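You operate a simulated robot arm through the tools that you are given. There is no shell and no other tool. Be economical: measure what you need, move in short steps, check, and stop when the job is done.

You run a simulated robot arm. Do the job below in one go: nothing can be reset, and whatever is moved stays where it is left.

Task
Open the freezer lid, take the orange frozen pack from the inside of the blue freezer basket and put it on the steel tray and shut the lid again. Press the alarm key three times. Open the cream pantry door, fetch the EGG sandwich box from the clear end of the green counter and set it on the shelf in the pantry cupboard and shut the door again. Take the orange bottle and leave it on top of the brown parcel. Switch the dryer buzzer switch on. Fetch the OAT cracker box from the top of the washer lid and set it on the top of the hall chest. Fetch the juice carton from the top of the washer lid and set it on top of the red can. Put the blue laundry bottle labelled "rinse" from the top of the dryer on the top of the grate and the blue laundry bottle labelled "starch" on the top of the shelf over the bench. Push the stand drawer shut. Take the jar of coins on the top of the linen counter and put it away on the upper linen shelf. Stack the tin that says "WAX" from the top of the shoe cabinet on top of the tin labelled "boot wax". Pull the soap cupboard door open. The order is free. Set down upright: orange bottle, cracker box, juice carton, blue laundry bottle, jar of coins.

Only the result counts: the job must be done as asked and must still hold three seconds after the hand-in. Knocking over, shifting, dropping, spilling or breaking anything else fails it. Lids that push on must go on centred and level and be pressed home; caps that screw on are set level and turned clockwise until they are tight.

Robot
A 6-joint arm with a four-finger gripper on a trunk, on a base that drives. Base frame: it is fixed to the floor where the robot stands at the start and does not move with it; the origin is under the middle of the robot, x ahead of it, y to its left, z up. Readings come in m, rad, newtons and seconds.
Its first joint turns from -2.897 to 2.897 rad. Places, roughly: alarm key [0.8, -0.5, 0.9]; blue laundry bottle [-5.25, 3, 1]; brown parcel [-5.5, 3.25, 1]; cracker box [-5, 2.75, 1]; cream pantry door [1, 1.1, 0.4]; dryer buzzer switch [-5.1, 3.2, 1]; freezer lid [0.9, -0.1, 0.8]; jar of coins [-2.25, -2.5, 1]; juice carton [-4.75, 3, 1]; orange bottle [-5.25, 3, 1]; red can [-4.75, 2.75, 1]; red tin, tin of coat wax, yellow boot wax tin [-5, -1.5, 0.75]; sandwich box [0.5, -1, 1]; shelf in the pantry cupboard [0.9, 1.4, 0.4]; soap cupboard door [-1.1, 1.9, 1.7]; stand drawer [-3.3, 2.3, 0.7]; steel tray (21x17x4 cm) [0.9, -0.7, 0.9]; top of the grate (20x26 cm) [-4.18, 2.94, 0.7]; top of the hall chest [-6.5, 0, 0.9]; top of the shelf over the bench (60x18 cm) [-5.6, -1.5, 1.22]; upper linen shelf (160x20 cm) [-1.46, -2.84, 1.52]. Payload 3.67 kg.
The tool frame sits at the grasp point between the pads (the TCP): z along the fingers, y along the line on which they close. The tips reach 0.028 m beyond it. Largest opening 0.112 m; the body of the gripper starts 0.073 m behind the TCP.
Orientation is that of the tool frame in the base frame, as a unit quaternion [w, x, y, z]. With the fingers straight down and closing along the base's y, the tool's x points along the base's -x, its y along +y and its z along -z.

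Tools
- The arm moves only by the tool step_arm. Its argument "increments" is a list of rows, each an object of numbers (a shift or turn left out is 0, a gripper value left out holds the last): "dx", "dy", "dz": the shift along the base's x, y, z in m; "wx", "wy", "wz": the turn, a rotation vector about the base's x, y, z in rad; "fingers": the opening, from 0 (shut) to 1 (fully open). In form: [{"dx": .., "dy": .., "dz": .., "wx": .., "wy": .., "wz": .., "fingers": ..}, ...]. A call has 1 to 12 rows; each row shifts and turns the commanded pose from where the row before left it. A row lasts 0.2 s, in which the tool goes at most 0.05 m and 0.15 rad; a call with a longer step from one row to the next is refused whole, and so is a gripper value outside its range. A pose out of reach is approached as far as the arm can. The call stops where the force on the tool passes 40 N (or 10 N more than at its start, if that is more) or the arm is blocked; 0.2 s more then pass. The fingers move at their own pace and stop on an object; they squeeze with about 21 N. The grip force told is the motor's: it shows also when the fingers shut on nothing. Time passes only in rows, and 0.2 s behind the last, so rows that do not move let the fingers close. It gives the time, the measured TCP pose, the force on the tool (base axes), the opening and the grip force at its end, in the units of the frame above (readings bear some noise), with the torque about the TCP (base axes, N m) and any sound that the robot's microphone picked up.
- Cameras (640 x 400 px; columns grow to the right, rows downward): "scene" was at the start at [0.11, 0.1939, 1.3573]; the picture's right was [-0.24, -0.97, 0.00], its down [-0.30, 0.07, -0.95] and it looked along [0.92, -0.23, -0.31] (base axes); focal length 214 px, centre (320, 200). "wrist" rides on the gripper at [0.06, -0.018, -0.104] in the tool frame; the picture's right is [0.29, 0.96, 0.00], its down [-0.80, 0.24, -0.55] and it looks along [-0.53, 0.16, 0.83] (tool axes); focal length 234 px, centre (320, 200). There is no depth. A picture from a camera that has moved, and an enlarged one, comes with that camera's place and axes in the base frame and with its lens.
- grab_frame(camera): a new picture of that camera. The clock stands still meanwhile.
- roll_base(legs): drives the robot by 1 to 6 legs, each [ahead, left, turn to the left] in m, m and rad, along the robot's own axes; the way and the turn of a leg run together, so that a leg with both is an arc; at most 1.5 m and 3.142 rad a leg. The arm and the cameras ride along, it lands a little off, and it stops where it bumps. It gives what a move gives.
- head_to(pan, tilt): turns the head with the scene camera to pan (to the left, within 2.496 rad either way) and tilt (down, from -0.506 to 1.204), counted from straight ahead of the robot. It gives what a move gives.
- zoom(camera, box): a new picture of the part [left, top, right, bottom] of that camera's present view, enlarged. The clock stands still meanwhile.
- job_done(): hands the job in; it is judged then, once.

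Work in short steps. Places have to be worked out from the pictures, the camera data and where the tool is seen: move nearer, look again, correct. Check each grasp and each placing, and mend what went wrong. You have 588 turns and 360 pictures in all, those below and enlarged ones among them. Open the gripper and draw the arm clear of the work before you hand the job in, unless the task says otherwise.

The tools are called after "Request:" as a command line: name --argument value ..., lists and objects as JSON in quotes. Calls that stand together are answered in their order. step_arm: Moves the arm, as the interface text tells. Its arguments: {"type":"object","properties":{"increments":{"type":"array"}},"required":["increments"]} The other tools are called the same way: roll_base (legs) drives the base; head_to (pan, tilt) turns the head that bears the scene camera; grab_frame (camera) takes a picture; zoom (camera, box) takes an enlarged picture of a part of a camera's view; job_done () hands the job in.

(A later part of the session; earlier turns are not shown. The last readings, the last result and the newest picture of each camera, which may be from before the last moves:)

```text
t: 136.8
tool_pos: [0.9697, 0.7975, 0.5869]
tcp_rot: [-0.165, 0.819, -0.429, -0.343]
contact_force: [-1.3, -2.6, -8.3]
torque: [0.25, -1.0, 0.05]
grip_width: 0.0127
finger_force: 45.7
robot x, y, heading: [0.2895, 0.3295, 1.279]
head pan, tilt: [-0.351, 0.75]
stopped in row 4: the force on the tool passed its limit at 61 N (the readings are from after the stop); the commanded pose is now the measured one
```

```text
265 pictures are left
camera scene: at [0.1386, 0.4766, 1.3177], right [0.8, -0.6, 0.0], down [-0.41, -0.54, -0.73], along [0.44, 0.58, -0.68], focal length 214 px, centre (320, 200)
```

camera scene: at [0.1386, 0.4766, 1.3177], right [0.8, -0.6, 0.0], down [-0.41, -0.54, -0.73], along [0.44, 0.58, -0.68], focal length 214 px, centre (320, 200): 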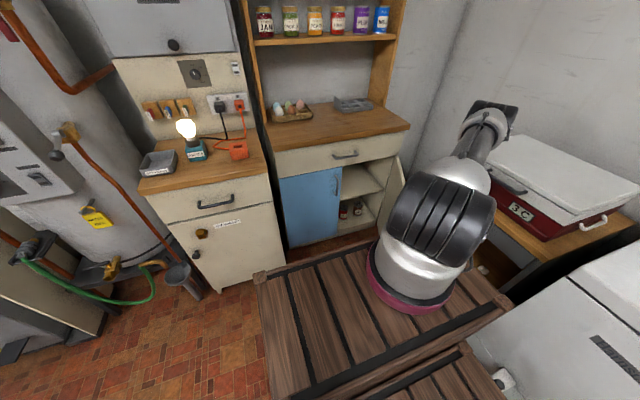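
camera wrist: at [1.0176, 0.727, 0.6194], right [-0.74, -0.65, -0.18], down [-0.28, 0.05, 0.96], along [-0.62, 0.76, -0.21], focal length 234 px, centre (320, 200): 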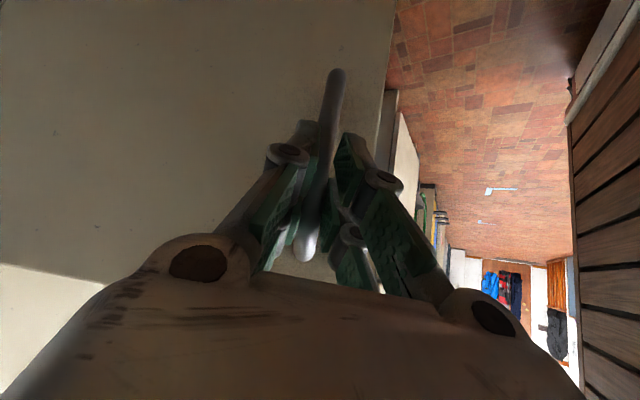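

The force spiked, and the wrist may be close to the cooler table. The door is about 75° open, so I release the bar and back off upward.

Request:
step_arm --increments '[{"fingers": 0.5}, {}, {"dx": 0.008, "dy": -0.012, "dz": 0.016}, {"dx": 0.008, "dy": -0.012, "dz": 0.016}, {"dx": 0.008, "dy": -0.013, "dz": 0.02}, {"dx": 0.004, "dy": -0.013, "dz": 0.04}]'

Request:
grab_frame --camera "wrist"

Request:
head_to --pan -0.5 --tilt 0.75

Request:
grab_frame --camera "scene"

```text
t: 138.4
tool_pos: [0.9882, 0.7886, 0.6868]
tcp_rot: [-0.161, 0.83, -0.411, -0.339]
contact_force: [-0.1, -0.1, 1.6]
torque: [-0.04, 0.02, 0.05]
grip_width: 0.0561
finger_force: 0.0
robot x, y, heading: [0.2871, 0.3405, 1.305]
head pan, tilt: [-0.351, 0.75]
stopped in row 6: the arm was blocked; the commanded pose is now the measured one
```

```text
264 pictures are left
camera wrist: at [1.0737, 0.7089, 0.7194], right [-0.64, -0.75, -0.19], down [-0.3, 0.01, 0.96], along [-0.71, 0.66, -0.23], focal length 234 px, centre (320, 200)
```

wrist: 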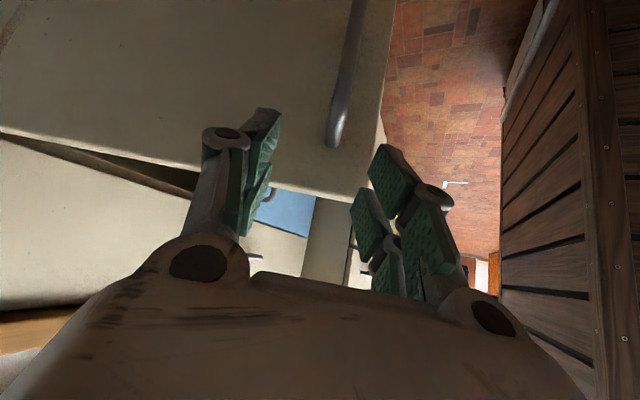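

```text
t: 139.1
tool_pos: [0.9883, 0.7893, 0.6859]
tcp_rot: [-0.161, 0.83, -0.413, -0.339]
contact_force: [0.1, 1.0, -0.2]
torque: [0.0, -0.03, 0.01]
grip_width: 0.0563
finger_force: 0.1
robot x, y, heading: [0.2944, 0.3438, 1.302]
head pan, tilt: [-0.499, 0.75]
```

```text
263 pictures are left
camera scene: at [0.1427, 0.4815, 1.3173], right [0.72, -0.69, 0.0], down [-0.47, -0.49, -0.73], along [0.51, 0.53, -0.68], focal length 214 px, centre (320, 200)
```

scene: 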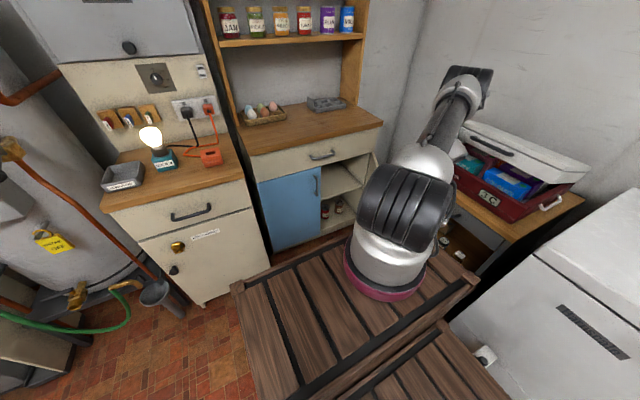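

The arm's wrist has hooked the cooler's lid and lifted it. I reverse the last moves gently to let it down.

Request:
step_arm --increments '[{"dx": -0.002, "dy": 0.006, "dz": -0.015}, {"dx": -0.002, "dy": 0.005, "dz": -0.015}, {"dx": -0.003, "dy": 0.005, "dz": -0.015}, {"dx": -0.004, "dy": 0.005, "dz": -0.012}]'

Request:
grab_frame --camera "scene"

```text
t: 139.5
tool_pos: [0.9852, 0.7894, 0.6804]
tcp_rot: [-0.162, 0.829, -0.413, -0.341]
contact_force: [-2.3, -3.8, 22.9]
torque: [-2.08, -2.21, -0.79]
grip_width: 0.0559
finger_force: 0.0
robot x, y, heading: [0.2866, 0.3464, 1.3]
head pan, tilt: [-0.499, 0.75]
stopped in row 1: the force on the tool passed its limit at 61 N (the readings are from after the stop); the commanded pose is now the measured one
```

```text
262 pictures are left
camera scene: at [0.1415, 0.4791, 1.3175], right [0.72, -0.69, 0.0], down [-0.47, -0.49, -0.73], along [0.51, 0.53, -0.68], focal length 214 px, centre (320, 200)
```

scene: 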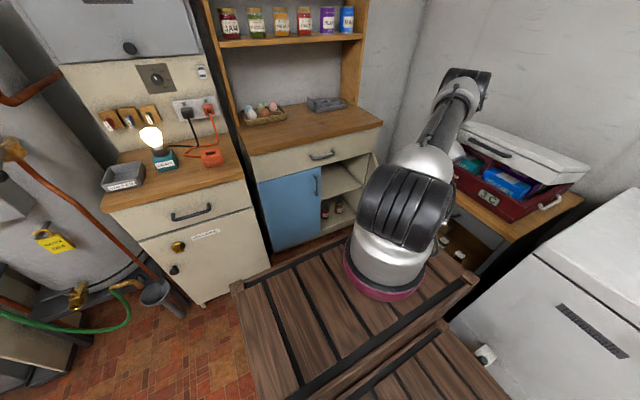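

A finger now touches the door's top edge. I zoom to understand the contact with the cooler.

Request:
zoom --camera "scene" --box '[380, 60, 600, 260]'

```text
2.00 times, centred on (490, 160) of scene
camera zoom: at [0.1415, 0.4791, 1.3175], right [0.72, -0.69, 0.0], down [-0.47, -0.49, -0.73], along [0.51, 0.53, -0.68], focal length 429 px, centre (-20, 280)
```

zoom: 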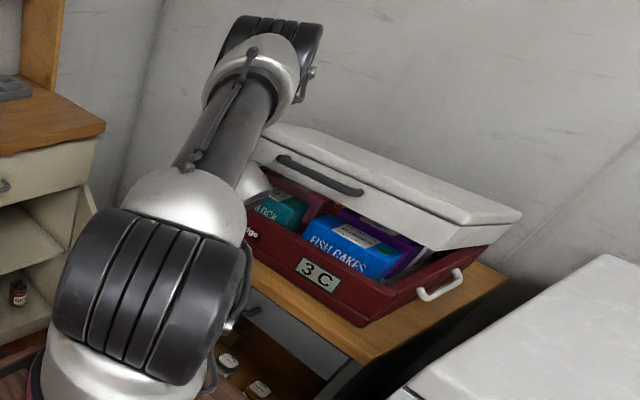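

The wrist sits under the cooler lid's left corner. I raise slightly to clear the door edge, then yaw the tool back (negative) so that the wrist swings out to the left.

Request:
step_arm --increments '[{"dz": 0.012}, {"wz": -0.1}, {"wz": -0.1}, {"wz": -0.1}]'

Request:
grab_frame --camera "scene"

```text
t: 140.5
tool_pos: [0.9885, 0.7889, 0.6883]
tcp_rot: [-0.21, 0.757, -0.533, -0.314]
contact_force: [-0.1, 0.5, -0.9]
torque: [0.02, 0.0, -0.02]
grip_width: 0.0558
finger_force: 0.0
robot x, y, heading: [0.2943, 0.3425, 1.308]
head pan, tilt: [-0.499, 0.75]
```

```text
260 pictures are left
camera scene: at [0.1473, 0.4803, 1.3179], right [0.72, -0.69, 0.0], down [-0.47, -0.49, -0.73], along [0.51, 0.53, -0.68], focal length 214 px, centre (320, 200)
```

scene: 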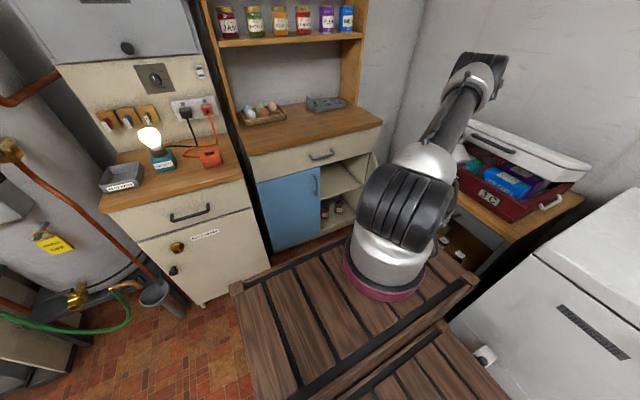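

I continue swinging it out.

Request:
step_arm --increments '[{"wz": -0.12}, {"wz": -0.12}, {"wz": -0.12}, {"wz": -0.1, "dx": -0.01, "dz": 0.01}]'

Request:
grab_frame --camera "scene"

Request:
grab_frame --camera "wrist"

```text
t: 141.5
tool_pos: [0.9792, 0.7883, 0.6984]
tcp_rot: [0.276, -0.615, 0.692, 0.258]
contact_force: [0.4, 0.2, 0.6]
torque: [-0.02, -0.02, -0.02]
grip_width: 0.0559
finger_force: 0.0
robot x, y, heading: [0.2905, 0.343, 1.303]
head pan, tilt: [-0.499, 0.75]
```

```text
259 pictures are left
camera scene: at [0.1472, 0.4803, 1.3179], right [0.72, -0.69, 0.0], down [-0.47, -0.49, -0.73], along [0.51, 0.53, -0.68], focal length 214 px, centre (320, 200)
```

scene: 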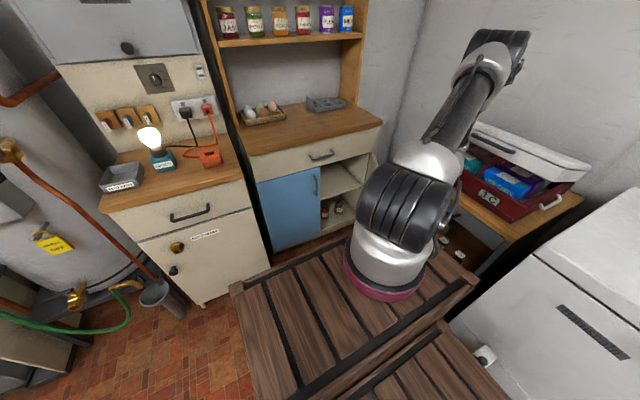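

```text
258 pictures are left
camera wrist: at [0.9853, 0.673, 0.7292], right [-0.98, -0.1, -0.18], down [-0.2, 0.21, 0.96], along [-0.06, 0.97, -0.22], focal length 234 px, centre (320, 200)
```

wrist: 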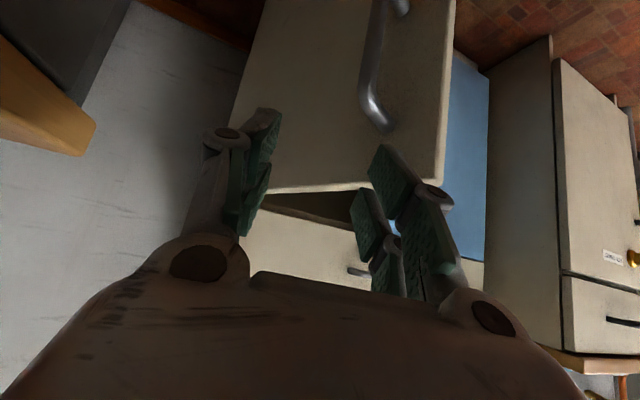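

The wrist now seems clear of the cooler. I move left and check whether the lid falls or stays.

Request:
step_arm --increments '[{"dx": -0.03, "dy": -0.03, "dz": 0.02}, {"dx": -0.03, "dy": -0.03, "dz": 0.02}, {"dx": -0.04, "dy": -0.02, "dz": 0.02}, {"dx": -0.04, "dz": 0.03}, {"dx": -0.04, "dz": 0.03}]'

Request:
grab_frame --camera "scene"

```text
t: 142.7
tool_pos: [0.7991, 0.7115, 0.8192]
tcp_rot: [0.276, -0.615, 0.692, 0.258]
contact_force: [1.0, 0.3, -0.9]
torque: [-0.02, 0.05, 0.0]
grip_width: 0.0558
finger_force: 0.0
robot x, y, heading: [0.2933, 0.3439, 1.301]
head pan, tilt: [-0.499, 0.75]
```

```text
257 pictures are left
camera scene: at [0.1476, 0.4804, 1.318], right [0.72, -0.7, 0.0], down [-0.47, -0.49, -0.73], along [0.51, 0.53, -0.68], focal length 214 px, centre (320, 200)
```

scene: 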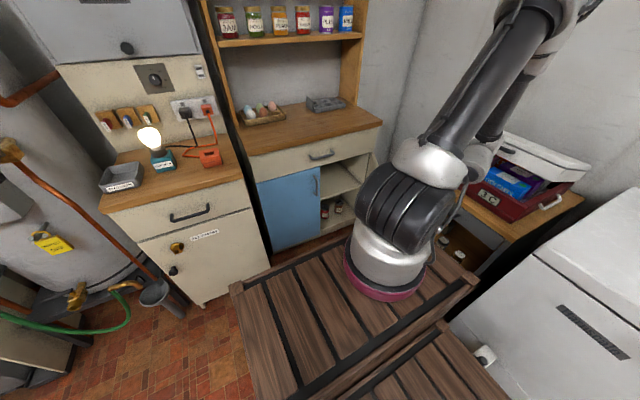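

The cooler's lid stays partly up by friction, so I have to press it shut again. I look at it.

Request:
head_to --pan -1.2 --tilt 0.5

Request:
grab_frame --camera "scene"

```text
t: 143.8
tool_pos: [0.8002, 0.7114, 0.8174]
tcp_rot: [0.276, -0.615, 0.692, 0.258]
contact_force: [-0.2, -0.3, -0.4]
torque: [0.03, -0.02, -0.03]
grip_width: 0.0561
finger_force: 0.0
robot x, y, heading: [0.2916, 0.3451, 1.302]
head pan, tilt: [-1.201, 0.499]
```

```text
256 pictures are left
camera scene: at [0.18, 0.4299, 1.3399], right [0.1, -0.99, 0.0], down [-0.48, -0.05, -0.88], along [0.87, 0.09, -0.48], focal length 214 px, centre (320, 200)
```

scene: 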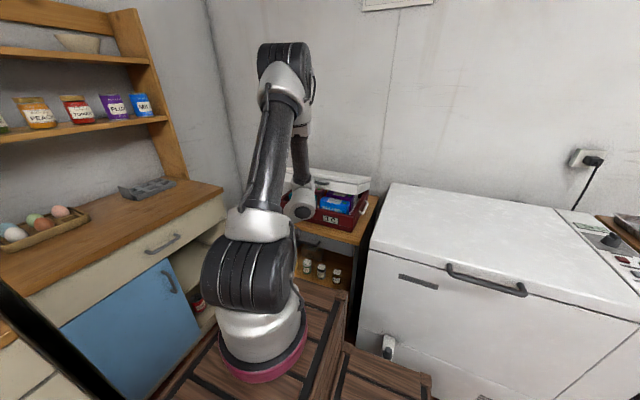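

Request:
zoom --camera "scene" --box '[270, 150, 390, 250]'

```text
4.00 times, centred on (330, 200) of scene
camera zoom: at [0.18, 0.4299, 1.3399], right [0.1, -0.99, 0.0], down [-0.48, -0.05, -0.88], along [0.87, 0.09, -0.48], focal length 858 px, centre (280, 200)
```

zoom: 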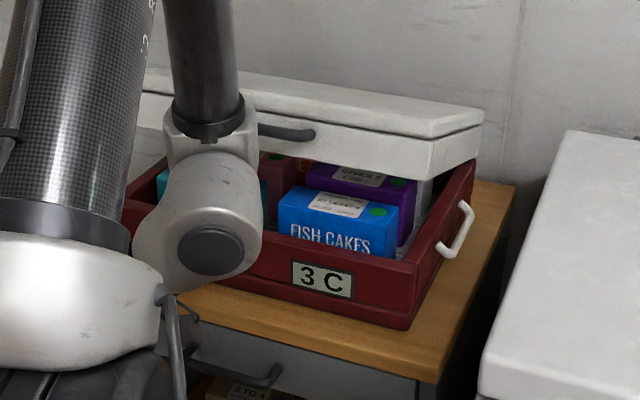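

I raise the arm, make the tool vertical with closed fingers, and get a better look at the cooler.

Request:
step_arm --increments '[{"dz": 0.045, "fingers": 0}, {"dz": 0.045}, {"dz": 0.045, "wx": -0.13, "wy": 0.012}, {"dz": 0.045, "wx": -0.13, "wy": 0.012}, {"dz": 0.045, "wx": -0.13, "wy": 0.012}, {"dz": 0.045, "wx": -0.13, "wy": 0.012}, {"dz": 0.02, "wx": -0.13, "wy": 0.012}, {"wx": -0.13, "wy": 0.012}]'

Request:
zoom --camera "scene" --box '[230, 130, 390, 270]'

Request:
grab_frame --camera "wrist"

```text
t: 145.6
tool_pos: [0.8001, 0.7091, 1.1078]
tcp_rot: [-0.005, -0.664, 0.748, -0.003]
contact_force: [-0.1, -0.8, -0.7]
torque: [0.0, -0.01, 0.02]
grip_width: 0.0
finger_force: 20.9
robot x, y, heading: [0.2889, 0.3426, 1.298]
head pan, tilt: [-1.201, 0.499]
```

```text
2.86 times, centred on (310, 200) of scene
camera zoom: at [0.1799, 0.4297, 1.3399], right [0.1, -0.99, 0.0], down [-0.48, -0.05, -0.88], along [0.87, 0.09, -0.48], focal length 613 px, centre (349, 200)
```

zoom: 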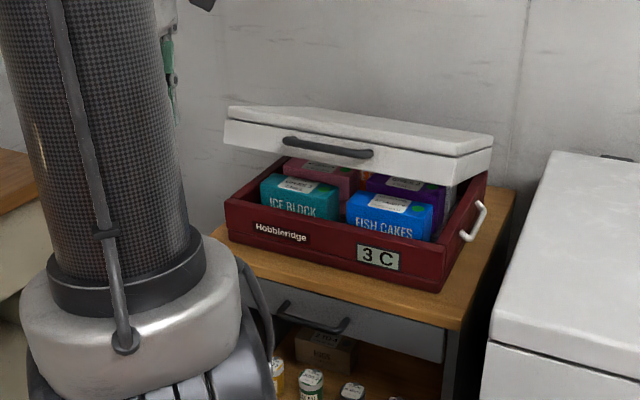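

```text
253 pictures are left
camera wrist: at [0.8112, 0.6493, 1.213], right [-0.98, -0.17, 0.0], down [-0.14, 0.83, 0.55], along [-0.1, 0.54, -0.84], focal length 234 px, centre (320, 200)
```

wrist: 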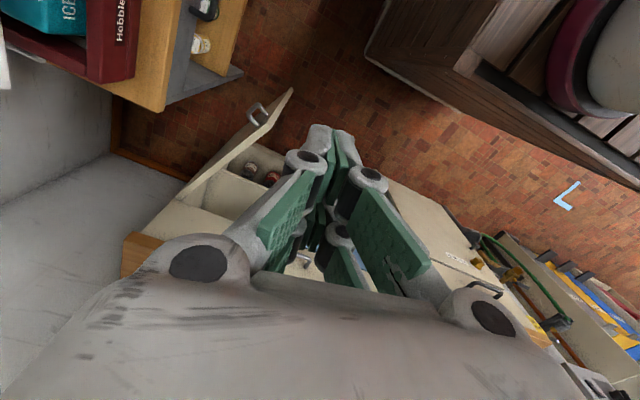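

The cooler is still aligned with the table; its lid's front is around (1.085,0.558,0.93). I go above the lid's front and press it shut.

Request:
step_arm --increments '[{"dx": 0.044, "dy": -0.0216}, {"dx": 0.044, "dy": -0.0216}, {"dx": 0.044, "dy": -0.0216}, {"dx": 0.044, "dy": -0.0216}, {"dx": 0.044, "dy": -0.0216}, {"dx": 0.044, "dy": -0.0216}, {"dx": 0.044, "dy": -0.0216}, {"dx": 0.042, "dy": -0.0216}]'

Request:
grab_frame --camera "scene"

Request:
grab_frame --camera "wrist"

```text
t: 147.3
tool_pos: [1.1475, 0.5393, 1.1097]
tcp_rot: [-0.003, -0.665, 0.747, -0.002]
contact_force: [-0.8, 0.4, 1.9]
torque: [-0.03, -0.05, 0.05]
grip_width: 0.0
finger_force: 20.8
robot x, y, heading: [0.294, 0.3439, 1.302]
head pan, tilt: [-1.201, 0.499]
```

```text
252 pictures are left
camera scene: at [0.1793, 0.4298, 1.3398], right [0.1, -0.99, 0.0], down [-0.48, -0.05, -0.88], along [0.87, 0.09, -0.48], focal length 214 px, centre (320, 200)
```

scene: 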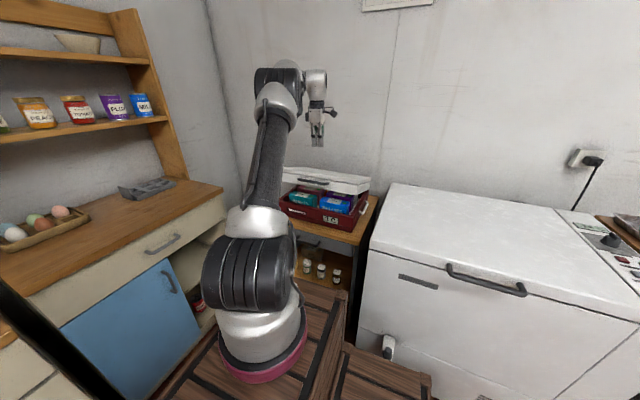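

```text
251 pictures are left
camera wrist: at [1.1599, 0.4789, 1.2136], right [-0.98, -0.18, 0.0], down [-0.15, 0.82, 0.55], along [-0.1, 0.54, -0.84], focal length 234 px, centre (320, 200)
```

wrist: 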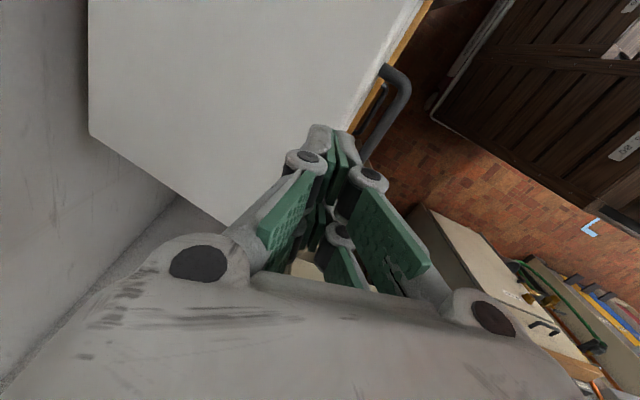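

The tip is over the lid's front part. I press down.

Request:
step_arm --increments '[{"dx": 0.012, "dy": -0.008, "dz": -0.04}, {"dz": -0.04}, {"dz": -0.03}, {"dz": -0.02}, {"dz": -0.02}, {"dz": -0.02}, {"dz": -0.02}]'

Request:
zoom --camera "scene" --box '[230, 130, 390, 270]'

```text
t: 148.9
tool_pos: [1.1606, 0.5284, 0.9164]
tcp_rot: [-0.003, -0.665, 0.747, -0.003]
contact_force: [0.7, 0.9, 0.4]
torque: [0.02, -0.03, 0.01]
grip_width: 0.0
finger_force: 20.7
robot x, y, heading: [0.2935, 0.3435, 1.3]
head pan, tilt: [-1.201, 0.499]
```

```text
2.86 times, centred on (310, 200) of scene
camera zoom: at [0.1799, 0.4298, 1.3399], right [0.1, -0.99, 0.0], down [-0.48, -0.05, -0.88], along [0.87, 0.09, -0.48], focal length 613 px, centre (349, 200)
```

zoom: 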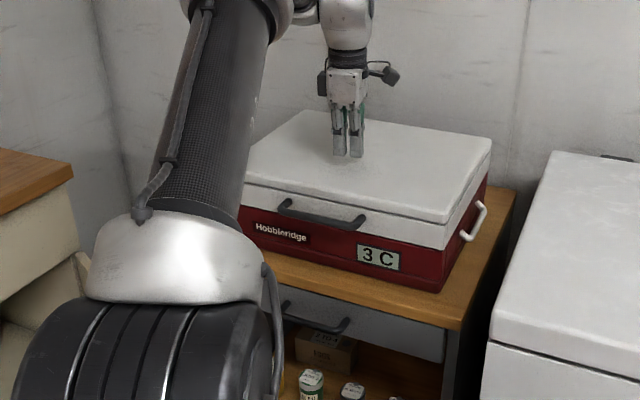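

Almost shut. I press down to the stop.

Request:
step_arm --increments '[{"dz": -0.01}, {"dz": -0.008}, {"dz": -0.006}, {"dz": -0.006}, {"dz": -0.006}, {"dz": -0.006}]'

Request:
zoom --camera "scene" --box '[230, 130, 390, 270]'

```text
t: 150.2
tool_pos: [1.1632, 0.5279, 0.888]
tcp_rot: [0.0, -0.665, 0.747, -0.005]
contact_force: [-3.9, -0.7, 12.3]
torque: [0.3, 0.1, 0.11]
grip_width: 0.0059
finger_force: 35.5
robot x, y, heading: [0.2899, 0.3449, 1.301]
head pan, tilt: [-1.201, 0.499]
stopped in row 6: the force on the tool passed its limit at 48 N (the readings are from after the stop); the commanded pose is now the measured one
```

```text
2.86 times, centred on (310, 200) of scene
camera zoom: at [0.1793, 0.4297, 1.3398], right [0.1, -0.99, 0.0], down [-0.48, -0.05, -0.88], along [0.87, 0.09, -0.48], focal length 613 px, centre (349, 200)
```

zoom: 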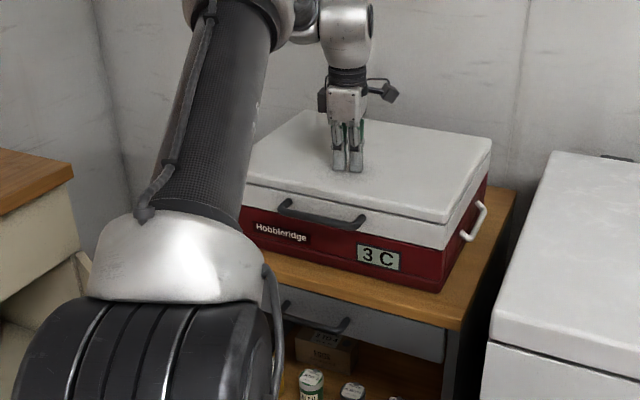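

The cooler is shut again. I lift the arm, retract it, and drive round to the green counter for the sandwich box.

Request:
step_arm --increments '[{"dz": 0.045}, {"dz": 0.045}, {"dz": 0.045}, {"dz": 0.045}, {"dz": 0.045}, {"dx": -0.045, "dy": -0.01}, {"dx": -0.045, "dy": -0.01}, {"dx": -0.045, "dy": -0.01}]'

Request:
roll_base --legs '[[-0.35, 0.2, 0], [0, 0, -1.616]]'

Request:
head_to --pan -0.7 --tilt 0.5

Request:
grab_frame --camera "scene"

```text
t: 152.0
tool_pos: [1.0256, 0.4991, 1.1094]
tcp_rot: [-0.002, -0.666, 0.746, -0.005]
contact_force: [0.4, 0.4, -0.5]
torque: [-0.03, 0.02, 0.01]
grip_width: 0.0
finger_force: 36.0
robot x, y, heading: [0.2906, 0.3438, 1.297]
head pan, tilt: [-1.201, 0.499]
```

```text
t: 158.4
tool_pos: [0.1512, -0.6719, 1.1106]
tcp_rot: [-0.004, 0.065, 0.998, -0.003]
contact_force: [-0.1, 0.0, 0.2]
torque: [-0.01, 0.01, 0.02]
grip_width: 0.0
finger_force: 35.4
robot x, y, heading: [0.0047, 0.0645, -0.283]
head pan, tilt: [-1.201, 0.499]
```

```text
t: 159.3
tool_pos: [0.1503, -0.6726, 1.1102]
tcp_rot: [-0.004, 0.066, 0.998, -0.002]
contact_force: [-0.3, -0.6, -0.3]
torque: [-0.01, -0.03, 0.0]
grip_width: 0.0
finger_force: 35.5
robot x, y, heading: [0.0066, 0.0639, -0.284]
head pan, tilt: [-0.7, 0.499]
```

```text
248 pictures are left
camera scene: at [0.1352, 0.1911, 1.3399], right [-0.83, -0.55, 0.0], down [-0.26, 0.4, -0.88], along [0.49, -0.73, -0.48], focal length 214 px, centre (320, 200)
```

scene: 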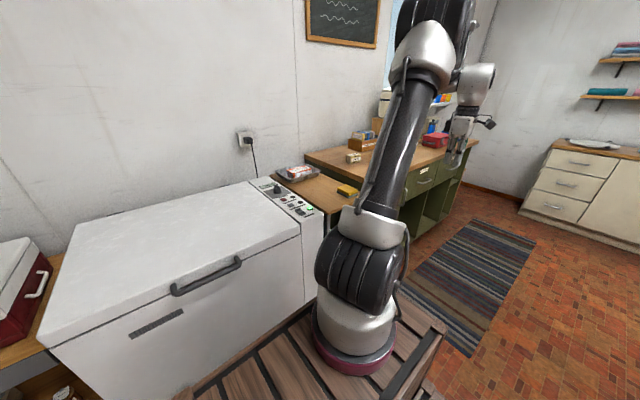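

I drive right along the counter.

Request:
roll_base --legs '[[0, -0.8, 0], [0.12, 0, -0.03]]'

Request:
head_to --pan -0.15 --tilt 0.5

Request:
grab_frame --camera "scene"

```text
t: 164.6
tool_pos: [0.0091, -1.507, 1.111]
tcp_rot: [-0.003, 0.081, 0.997, -0.002]
contact_force: [0.0, -0.1, 1.2]
torque: [-0.01, 0.01, 0.03]
grip_width: 0.0
finger_force: 36.2
robot x, y, heading: [-0.1081, -0.7658, -0.316]
head pan, tilt: [-0.7, 0.499]
```

```text
t: 165.5
tool_pos: [0.0099, -1.508, 1.1111]
tcp_rot: [-0.004, 0.081, 0.997, -0.002]
contact_force: [0.8, 0.4, 0.0]
torque: [0.02, -0.02, 0.01]
grip_width: 0.0
finger_force: 35.7
robot x, y, heading: [-0.1103, -0.767, -0.318]
head pan, tilt: [-0.15, 0.499]
```

```text
247 pictures are left
camera scene: at [0.0552, -0.6076, 1.3399], right [-0.45, -0.89, 0.0], down [-0.43, 0.22, -0.88], along [0.78, -0.4, -0.48], focal length 214 px, centre (320, 200)
```

scene: 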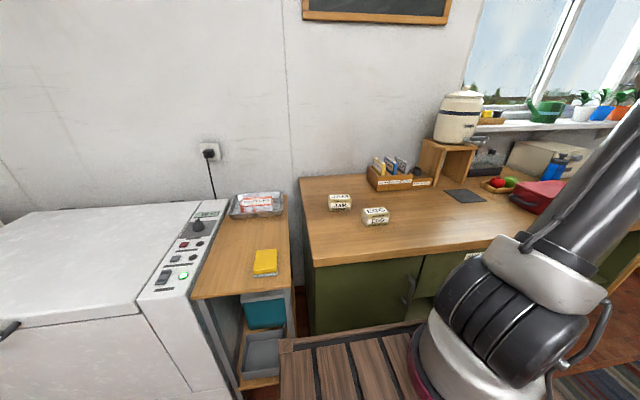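

Request:
zoom --camera "scene" --box '[300, 160, 460, 260]'

```text
4.00 times, centred on (380, 210) of scene
camera zoom: at [0.0552, -0.6076, 1.3399], right [-0.45, -0.89, 0.0], down [-0.43, 0.22, -0.88], along [0.78, -0.4, -0.48], focal length 858 px, centre (80, 160)
```

zoom: 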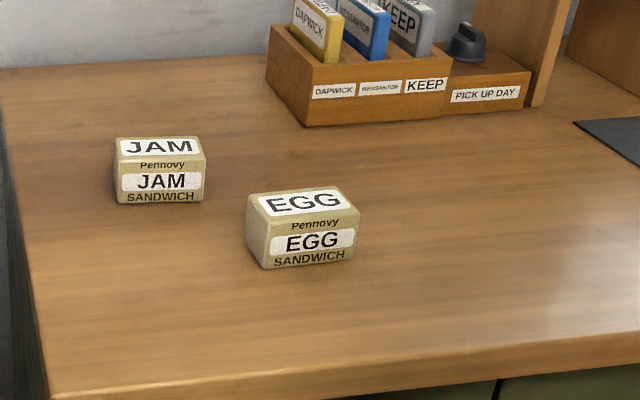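

The EGG box is near (0.56,-1.095), about 8.2 cm wide along the counter, 5.4 cm deep, top z≈0.93. I back the base a little and bring the arm round to the front, aligned and pitched forward.

Request:
roll_base --legs '[[-0.1, 0, 0]]'

Request:
step_arm --increments '[{"dz": 0.045, "wz": -0.05}, {"dz": 0.045, "wz": -0.06}, {"dx": 0.045, "dy": 0.015, "wz": -0.054}, {"dx": 0.045, "dy": 0.02}, {"dx": 0.04, "dy": 0.03}, {"dx": 0.035, "dy": 0.035}, {"dx": 0.035, "dy": 0.035}, {"dx": 0.035, "dy": 0.035}, {"dx": 0.035, "dy": 0.035}, {"dx": 0.03, "dy": 0.04}, {"dx": 0.03, "dy": 0.04}, {"dx": 0.03, "dy": 0.04}]'

Request:
step_arm --increments '[{"wx": -0.045, "wy": -0.135, "fingers": 1}, {"wx": -0.045, "wy": -0.135}, {"wx": -0.045, "wy": -0.135}, {"wx": -0.045, "wy": -0.135}, {"wx": -0.045, "wy": -0.135}, {"wx": -0.045, "wy": -0.135}, {"wx": -0.045, "wy": -0.135}]'

Request:
grab_frame --camera "wrist"

```text
t: 166.7
tool_pos: [-0.0853, -1.4759, 1.1108]
tcp_rot: [-0.003, 0.081, 0.997, -0.002]
contact_force: [-0.3, -0.1, -0.3]
torque: [0.01, 0.0, 0.01]
grip_width: 0.0
finger_force: 35.7
robot x, y, heading: [-0.2077, -0.7365, -0.314]
head pan, tilt: [-0.15, 0.499]
```

```text
t: 169.3
tool_pos: [0.2755, -1.1508, 1.2005]
tcp_rot: [-0.004, 0.162, 0.987, -0.002]
contact_force: [0.1, -0.6, -0.5]
torque: [0.04, -0.05, 0.02]
grip_width: 0.0001
finger_force: 36.1
robot x, y, heading: [-0.2083, -0.7325, -0.313]
head pan, tilt: [-0.15, 0.499]
```

```text
t: 170.9
tool_pos: [0.2737, -1.1501, 1.2003]
tcp_rot: [0.469, 0.145, 0.868, -0.078]
contact_force: [-0.7, 0.0, 0.0]
torque: [-0.01, -0.02, -0.01]
grip_width: 0.1119
finger_force: 0.1
robot x, y, heading: [-0.2045, -0.7314, -0.32]
head pan, tilt: [-0.15, 0.499]
```

```text
245 pictures are left
camera wrist: at [0.1558, -1.1287, 1.2085], right [0.16, 0.96, -0.24], down [0.05, 0.23, 0.97], along [0.99, -0.17, -0.01], focal length 234 px, centre (320, 200)
```

wrist: 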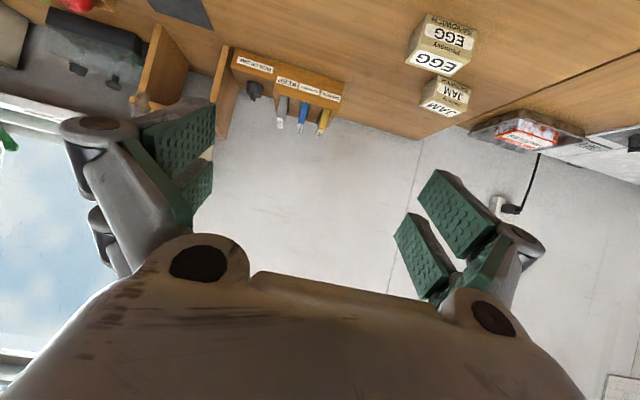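

The two cameras disagree by about 3 cm laterally, so I zoom the wrist view for precise pixels.

Request:
zoom --camera "wrist" --box '[380, 0, 508, 80]'

```text
5.00 times, centred on (444, 40) of wrist
camera zoom: at [0.1558, -1.1287, 1.2085], right [0.16, 0.96, -0.24], down [0.05, 0.23, 0.97], along [0.99, -0.17, -0.01], focal length 1171 px, centre (-300, 1000)
```

zoom: 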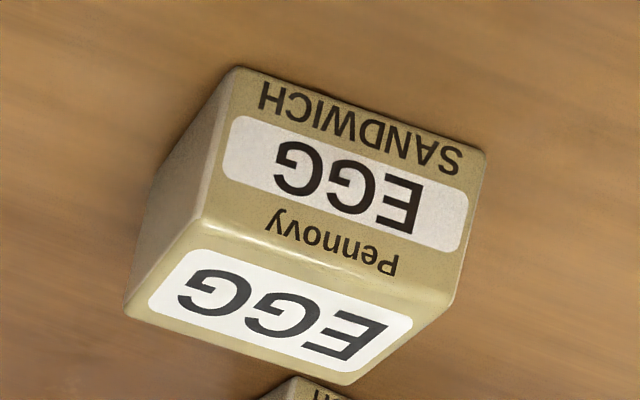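

I check the scene camera's consistency by viewing the gripper and box together.

Request:
grab_frame --camera "scene"

```text
243 pictures are left
camera scene: at [-0.0404, -0.5762, 1.3399], right [-0.45, -0.89, 0.0], down [-0.43, 0.22, -0.88], along [0.78, -0.39, -0.48], focal length 214 px, centre (320, 200)
```

scene: 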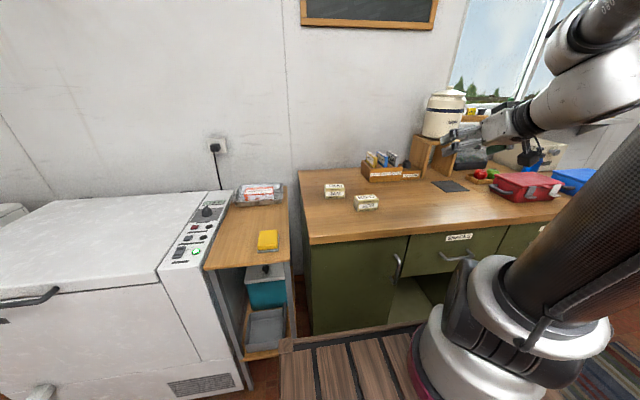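

I trust the wrist camera: box centre ≈(0.562,-1.064,0.905). I move to the pre-grasp.

Request:
step_arm --increments '[{"dx": 0.0276, "dy": 0.017, "dz": -0.0313}, {"dx": 0.0276, "dy": 0.017, "dz": -0.0313}, {"dx": 0.0276, "dy": 0.017, "dz": -0.0313}, {"dx": 0.0276, "dy": 0.017, "dz": -0.0313}, {"dx": 0.0276, "dy": 0.017, "dz": -0.0313}, {"dx": 0.0276, "dy": 0.017, "dz": -0.0313}, {"dx": 0.0276, "dy": 0.017, "dz": -0.0313}]'

Request:
grab_frame --camera "wrist"

```text
t: 172.5
tool_pos: [0.4783, -1.0394, 0.9873]
tcp_rot: [0.467, 0.143, 0.869, -0.077]
contact_force: [-0.8, 0.7, 0.9]
torque: [0.0, 0.03, 0.03]
grip_width: 0.1117
finger_force: 0.0
out of reach, approached as far as the arm can: row 6, 7
robot x, y, heading: [-0.2066, -0.7332, -0.313]
head pan, tilt: [-0.15, 0.499]
```

```text
242 pictures are left
camera wrist: at [0.3599, -1.0174, 0.9944], right [0.16, 0.96, -0.24], down [0.06, 0.23, 0.97], along [0.99, -0.17, -0.02], focal length 234 px, centre (320, 200)
```

wrist: 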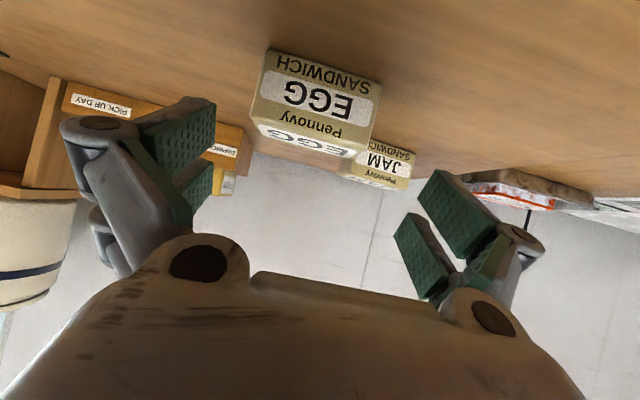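

Aligned, and I only need to go about 1 cm lower than the finger axis. I advance onto the box.

Request:
step_arm --increments '[{"dx": 0.028, "dy": -0.0103, "dz": -0.03}, {"dx": 0.028, "dy": -0.0103, "dz": -0.025}, {"dx": 0.028, "dy": -0.0104, "dz": -0.017}]'

Request:
grab_frame --camera "wrist"

```text
t: 173.3
tool_pos: [0.5676, -1.0831, 0.9313]
tcp_rot: [0.467, 0.145, 0.869, -0.071]
contact_force: [0.1, 0.6, -0.5]
torque: [-0.03, 0.01, 0.0]
grip_width: 0.1123
finger_force: 0.1
out of reach, approached as far as the arm can: row 1, 2, 3
robot x, y, heading: [-0.2059, -0.7371, -0.317]
head pan, tilt: [-0.15, 0.499]
```

```text
241 pictures are left
camera wrist: at [0.4482, -1.0613, 0.9389], right [0.15, 0.96, -0.23], down [0.05, 0.22, 0.97], along [0.99, -0.16, -0.02], focal length 234 px, centre (320, 200)
```

wrist: 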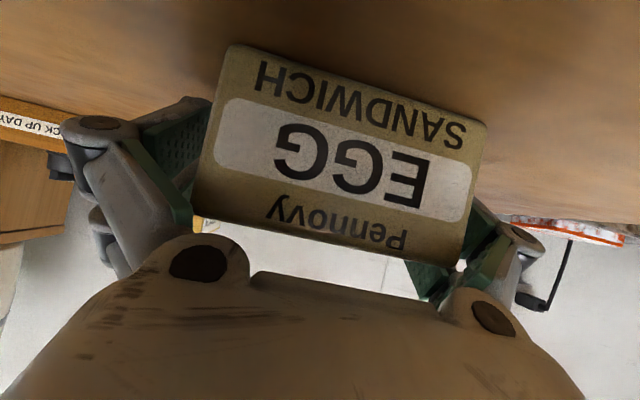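

The low pose is limited by the robot being too near. I back the base 0.1 m (the fingers slide straight back), then re-approach.

Request:
step_arm --increments '[{"dy": 0.008, "dz": 0.005}]'

Request:
roll_base --legs '[[-0.1, 0, 0]]'

Request:
grab_frame --camera "wrist"

```text
t: 173.7
tool_pos: [0.5645, -1.0801, 0.9386]
tcp_rot: [0.467, 0.143, 0.87, -0.071]
contact_force: [0.4, -0.2, -0.4]
torque: [0.01, -0.03, 0.0]
grip_width: 0.112
finger_force: 0.1
out of reach, approached as far as the arm can: row 1
robot x, y, heading: [-0.2064, -0.7358, -0.314]
head pan, tilt: [-0.15, 0.499]
```

```text
t: 174.8
tool_pos: [0.4698, -1.0494, 0.9385]
tcp_rot: [0.468, 0.144, 0.869, -0.072]
contact_force: [0.3, 0.0, 0.4]
torque: [0.0, 0.01, 0.02]
grip_width: 0.112
finger_force: 0.1
robot x, y, heading: [-0.3001, -0.705, -0.319]
head pan, tilt: [-0.15, 0.499]
```

```text
240 pictures are left
camera wrist: at [0.3506, -1.0279, 0.9465], right [0.15, 0.96, -0.23], down [0.05, 0.23, 0.97], along [0.99, -0.16, -0.02], focal length 234 px, centre (320, 200)
```

wrist: 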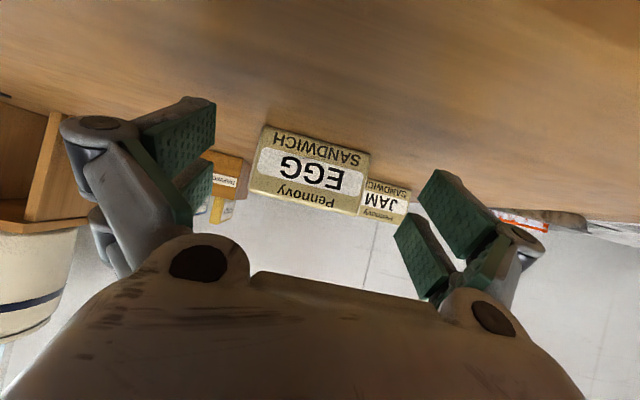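

The box is intact. I advance to (0.562,-1.073,0.918).

Request:
step_arm --increments '[{"dx": 0.031, "dy": -0.008, "dz": -0.007}, {"dx": 0.031, "dy": -0.008, "dz": -0.007}, {"dx": 0.03, "dy": -0.008, "dz": -0.006}]'

Request:
grab_frame --camera "wrist"

```text
t: 175.7
tool_pos: [0.5637, -1.0767, 0.9283]
tcp_rot: [0.476, 0.139, 0.866, -0.07]
contact_force: [-13.0, 6.7, 32.8]
torque: [-1.08, 1.16, -0.61]
grip_width: 0.101
finger_force: 25.9
robot x, y, heading: [-0.3035, -0.703, -0.315]
head pan, tilt: [-0.15, 0.499]
stopped in row 3: the force on the tool passed its limit at 52 N (the readings are from after the stop); the commanded pose is now the measured one
```

```text
239 pictures are left
camera wrist: at [0.4437, -1.0558, 0.9335], right [0.15, 0.96, -0.23], down [0.03, 0.23, 0.97], along [0.99, -0.15, 0.0], focal length 234 px, centre (320, 200)
```

wrist: 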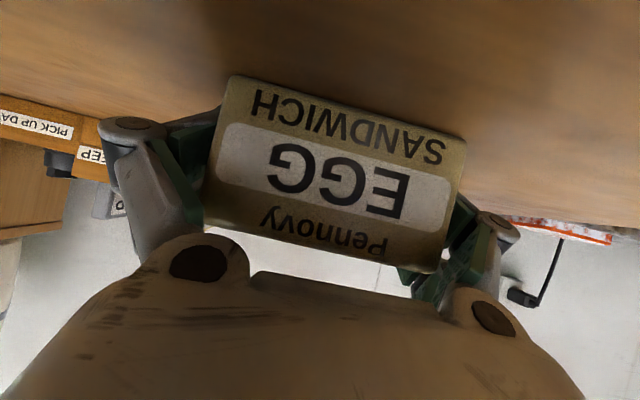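

The fingertips touched the counter, which is slightly higher than I thought. I rise 8 mm, centre and close.

Request:
step_arm --increments '[{"dz": 0.008, "dy": 0.005}, {"fingers": 0.5}, {"fingers": 0}, {}]'

Request:
grab_frame --camera "wrist"

```text
t: 176.7
tool_pos: [0.5624, -1.0721, 0.932]
tcp_rot: [0.472, 0.14, 0.868, -0.068]
contact_force: [-2.8, 1.1, 6.3]
torque: [-0.14, 0.16, -0.02]
grip_width: 0.0885
finger_force: 21.5
robot x, y, heading: [-0.3013, -0.7024, -0.314]
head pan, tilt: [-0.15, 0.499]
```

```text
238 pictures are left
camera wrist: at [0.4428, -1.0512, 0.9382], right [0.15, 0.96, -0.23], down [0.04, 0.22, 0.97], along [0.99, -0.15, -0.01], focal length 234 px, centre (320, 200)
```

wrist: 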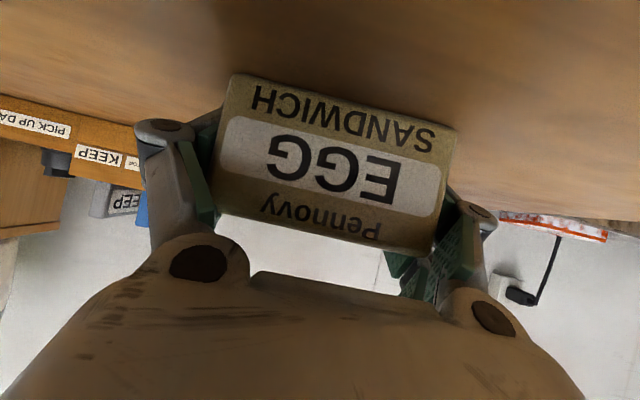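

Gripped at 88 mm width. I lift and check.

Request:
step_arm --increments '[{"dz": 0.02}, {"dz": 0.04}, {"dz": 0.045}, {"dz": 0.045}, {"dz": 0.045}]'

Request:
grab_frame --camera "wrist"

```text
t: 177.9
tool_pos: [0.5581, -1.0348, 1.1153]
tcp_rot: [0.477, 0.142, 0.863, -0.082]
contact_force: [0.4, -2.7, -3.3]
torque: [0.07, -0.16, 0.18]
grip_width: 0.0881
finger_force: 20.5
out of reach, approached as far as the arm can: row 4, 5
robot x, y, heading: [-0.3014, -0.7058, -0.316]
head pan, tilt: [-0.15, 0.499]
```

```text
237 pictures are left
camera wrist: at [0.4404, -1.0129, 1.1193], right [0.16, 0.95, -0.25], down [0.03, 0.25, 0.97], along [0.99, -0.17, 0.01], focal length 234 px, centre (320, 200)
```

wrist: 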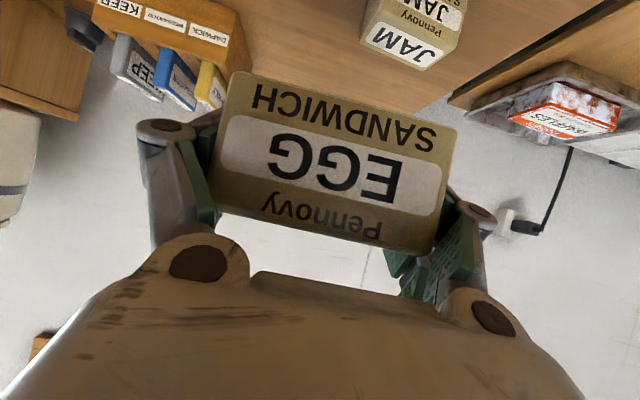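

The box is held. I drive back to the pantry: first left, then turn to face it.

Request:
roll_base --legs '[[-0.05, 0.9, 0], [0, 0, 1.566]]'

Request:
head_to --pan -0.3 --tilt 0.6

Request:
grab_frame --camera "scene"

```text
t: 186.4
tool_pos: [0.288, 1.0167, 1.1171]
tcp_rot: [0.402, -0.497, 0.718, 0.275]
contact_force: [0.4, 0.8, -1.6]
torque: [0.07, 0.0, -0.02]
grip_width: 0.0877
finger_force: 21.1
robot x, y, heading: [-0.0664, 0.1639, 1.225]
head pan, tilt: [-0.15, 0.499]
```

```text
t: 187.1
tool_pos: [0.288, 1.0149, 1.1168]
tcp_rot: [0.401, -0.498, 0.719, 0.274]
contact_force: [0.5, 0.2, -1.1]
torque: [0.02, 0.03, 0.02]
grip_width: 0.0874
finger_force: 21.2
robot x, y, heading: [-0.0666, 0.1665, 1.224]
head pan, tilt: [-0.3, 0.6]
```

```text
236 pictures are left
camera scene: at [-0.2107, 0.328, 1.3308], right [0.8, -0.6, 0.0], down [-0.34, -0.45, -0.83], along [0.5, 0.66, -0.56], focal length 214 px, centre (320, 200)
```

scene: 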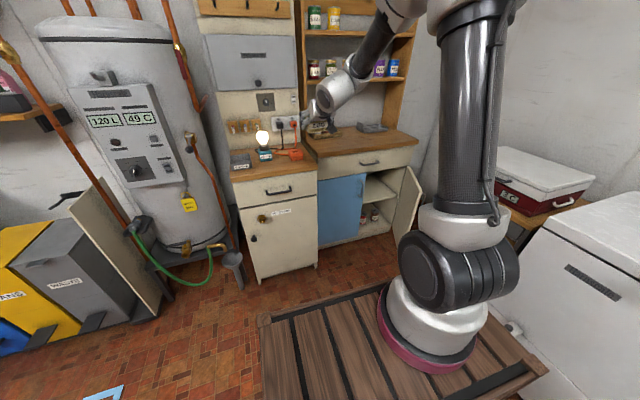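

I move into position in front of the pantry.

Request:
roll_base --legs '[[0.2, -0.371, 0.026]]'

Request:
zoom --camera "scene" --box '[240, 100, 480, 250]'

Request:
grab_frame --camera "wrist"

```text
t: 189.7
tool_pos: [0.6923, 1.0847, 1.1152]
tcp_rot: [0.398, -0.505, 0.713, 0.279]
contact_force: [-0.4, 0.6, -1.7]
torque: [0.03, -0.03, 0.01]
grip_width: 0.0873
finger_force: 21.6
robot x, y, heading: [0.3501, 0.2272, 1.243]
head pan, tilt: [-0.3, 0.6]
```

```text
2.67 times, centred on (360, 175) of scene
camera zoom: at [0.206, 0.3893, 1.3308], right [0.81, -0.59, 0.0], down [-0.33, -0.46, -0.82], along [0.49, 0.67, -0.57], focal length 572 px, centre (213, 267)
```

zoom: 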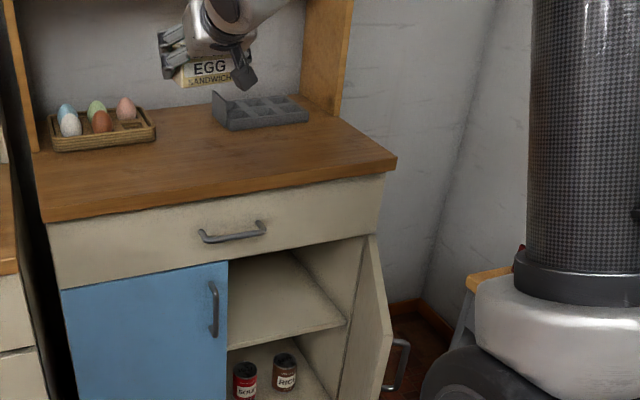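

```text
234 pictures are left
camera wrist: at [0.6702, 0.9666, 1.1203], right [-0.95, 0.18, -0.25], down [-0.25, 0.03, 0.97], along [0.18, 0.98, 0.01], focal length 234 px, centre (320, 200)
```

wrist: 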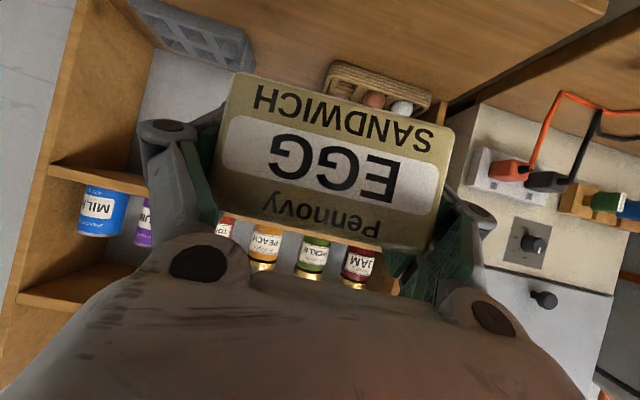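

The shelf is at about z 0.42–0.43 and the opening goes up to 0.675. I move the box laterally, then lower it in front of the opening.

Request:
step_arm --increments '[{"dx": 0.034, "dy": -0.026, "dz": -0.02}, {"dx": 0.034, "dy": -0.026, "dz": -0.02}, {"dx": 0.034, "dy": -0.026, "dz": -0.02}, {"dx": 0.034, "dy": -0.026, "dz": -0.02}, {"dx": 0.033, "dy": -0.026, "dz": -0.02}, {"dz": -0.048}, {"dz": -0.048}, {"dz": -0.048}, {"dz": -0.048}, {"dz": -0.048}]'

Request:
grab_frame --camera "scene"

```text
t: 191.9
tool_pos: [0.8697, 0.9602, 0.7816]
tcp_rot: [0.395, -0.504, 0.715, 0.281]
contact_force: [-0.2, 0.3, -1.3]
torque: [-0.02, 0.0, -0.02]
grip_width: 0.0874
finger_force: 21.2
out of reach, approached as far as the arm can: row 10
robot x, y, heading: [0.3516, 0.2283, 1.238]
head pan, tilt: [-0.3, 0.6]
```

```text
233 pictures are left
camera scene: at [0.2058, 0.389, 1.3308], right [0.81, -0.59, 0.0], down [-0.33, -0.46, -0.83], along [0.49, 0.67, -0.56], focal length 214 px, centre (320, 200)
```

scene: 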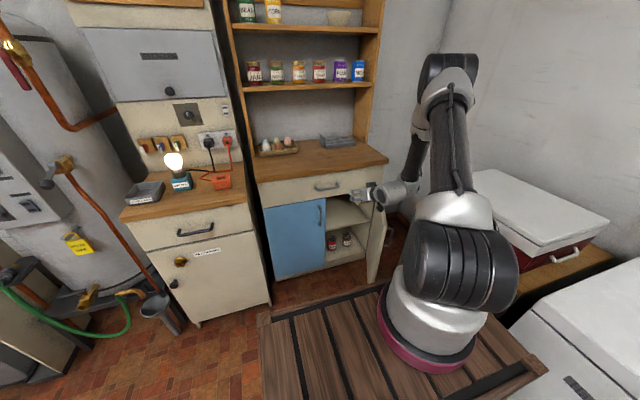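

The robot is a bit too near for the low pose. I back the base 0.15 m and continue lowering.

Request:
roll_base --legs '[[-0.15, 0, 0]]'

Request:
step_arm --increments '[{"dx": 0.01, "dy": 0.03, "dz": -0.035}, {"dx": 0.01, "dy": 0.03, "dz": -0.035}, {"dx": 0.01, "dy": 0.03, "dz": -0.035}, {"dz": -0.045}, {"dz": -0.045}, {"dz": -0.045}]'

```text
t: 193.3
tool_pos: [0.8196, 0.8154, 0.7817]
tcp_rot: [0.394, -0.505, 0.714, 0.283]
contact_force: [-0.4, 0.6, -2.0]
torque: [0.01, 0.0, 0.02]
grip_width: 0.0871
finger_force: 21.1
robot x, y, heading: [0.3009, 0.0821, 1.241]
head pan, tilt: [-0.3, 0.6]
```

```text
t: 194.7
tool_pos: [0.849, 0.9091, 0.5427]
tcp_rot: [0.395, -0.505, 0.714, 0.282]
contact_force: [-0.2, 0.6, -0.8]
torque: [-0.03, -0.01, 0.01]
grip_width: 0.0869
finger_force: 20.6
robot x, y, heading: [0.3005, 0.0817, 1.243]
head pan, tilt: [-0.3, 0.6]
```

It works from here. I lower a bit more and check the alignment before driving in.

Request:
step_arm --increments '[{"dz": -0.03}]'

Request:
zoom --camera "scene" --box '[240, 130, 480, 280]'

Request:
grab_frame --camera "wrist"

```text
t: 195.1
tool_pos: [0.8511, 0.9081, 0.5132]
tcp_rot: [0.394, -0.504, 0.715, 0.282]
contact_force: [-0.1, -0.8, -0.8]
torque: [0.02, -0.04, 0.04]
grip_width: 0.0871
finger_force: 21.1
robot x, y, heading: [0.3006, 0.0841, 1.24]
head pan, tilt: [-0.3, 0.6]
```

```text
2.67 times, centred on (360, 205) of scene
camera zoom: at [0.1565, 0.2452, 1.3308], right [0.81, -0.59, 0.0], down [-0.33, -0.46, -0.83], along [0.49, 0.67, -0.57], focal length 572 px, centre (213, 187)
```

zoom: 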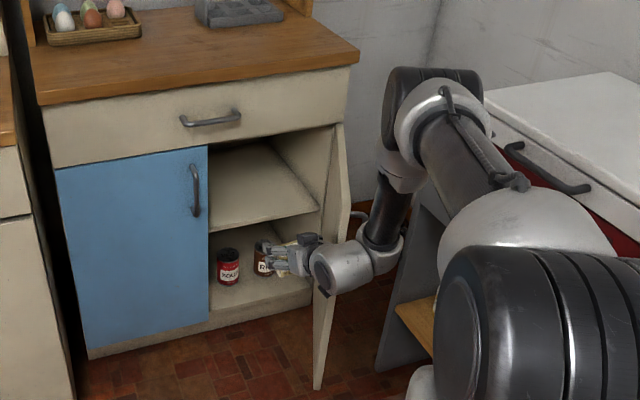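

```text
231 pictures are left
camera wrist: at [0.8274, 0.79, 0.518], right [-0.96, 0.17, -0.24], down [-0.24, 0.03, 0.97], along [0.18, 0.98, 0.01], focal length 234 px, centre (320, 200)
```

wrist: 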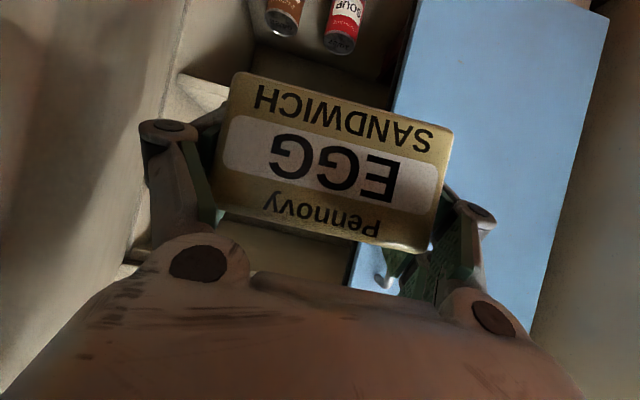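

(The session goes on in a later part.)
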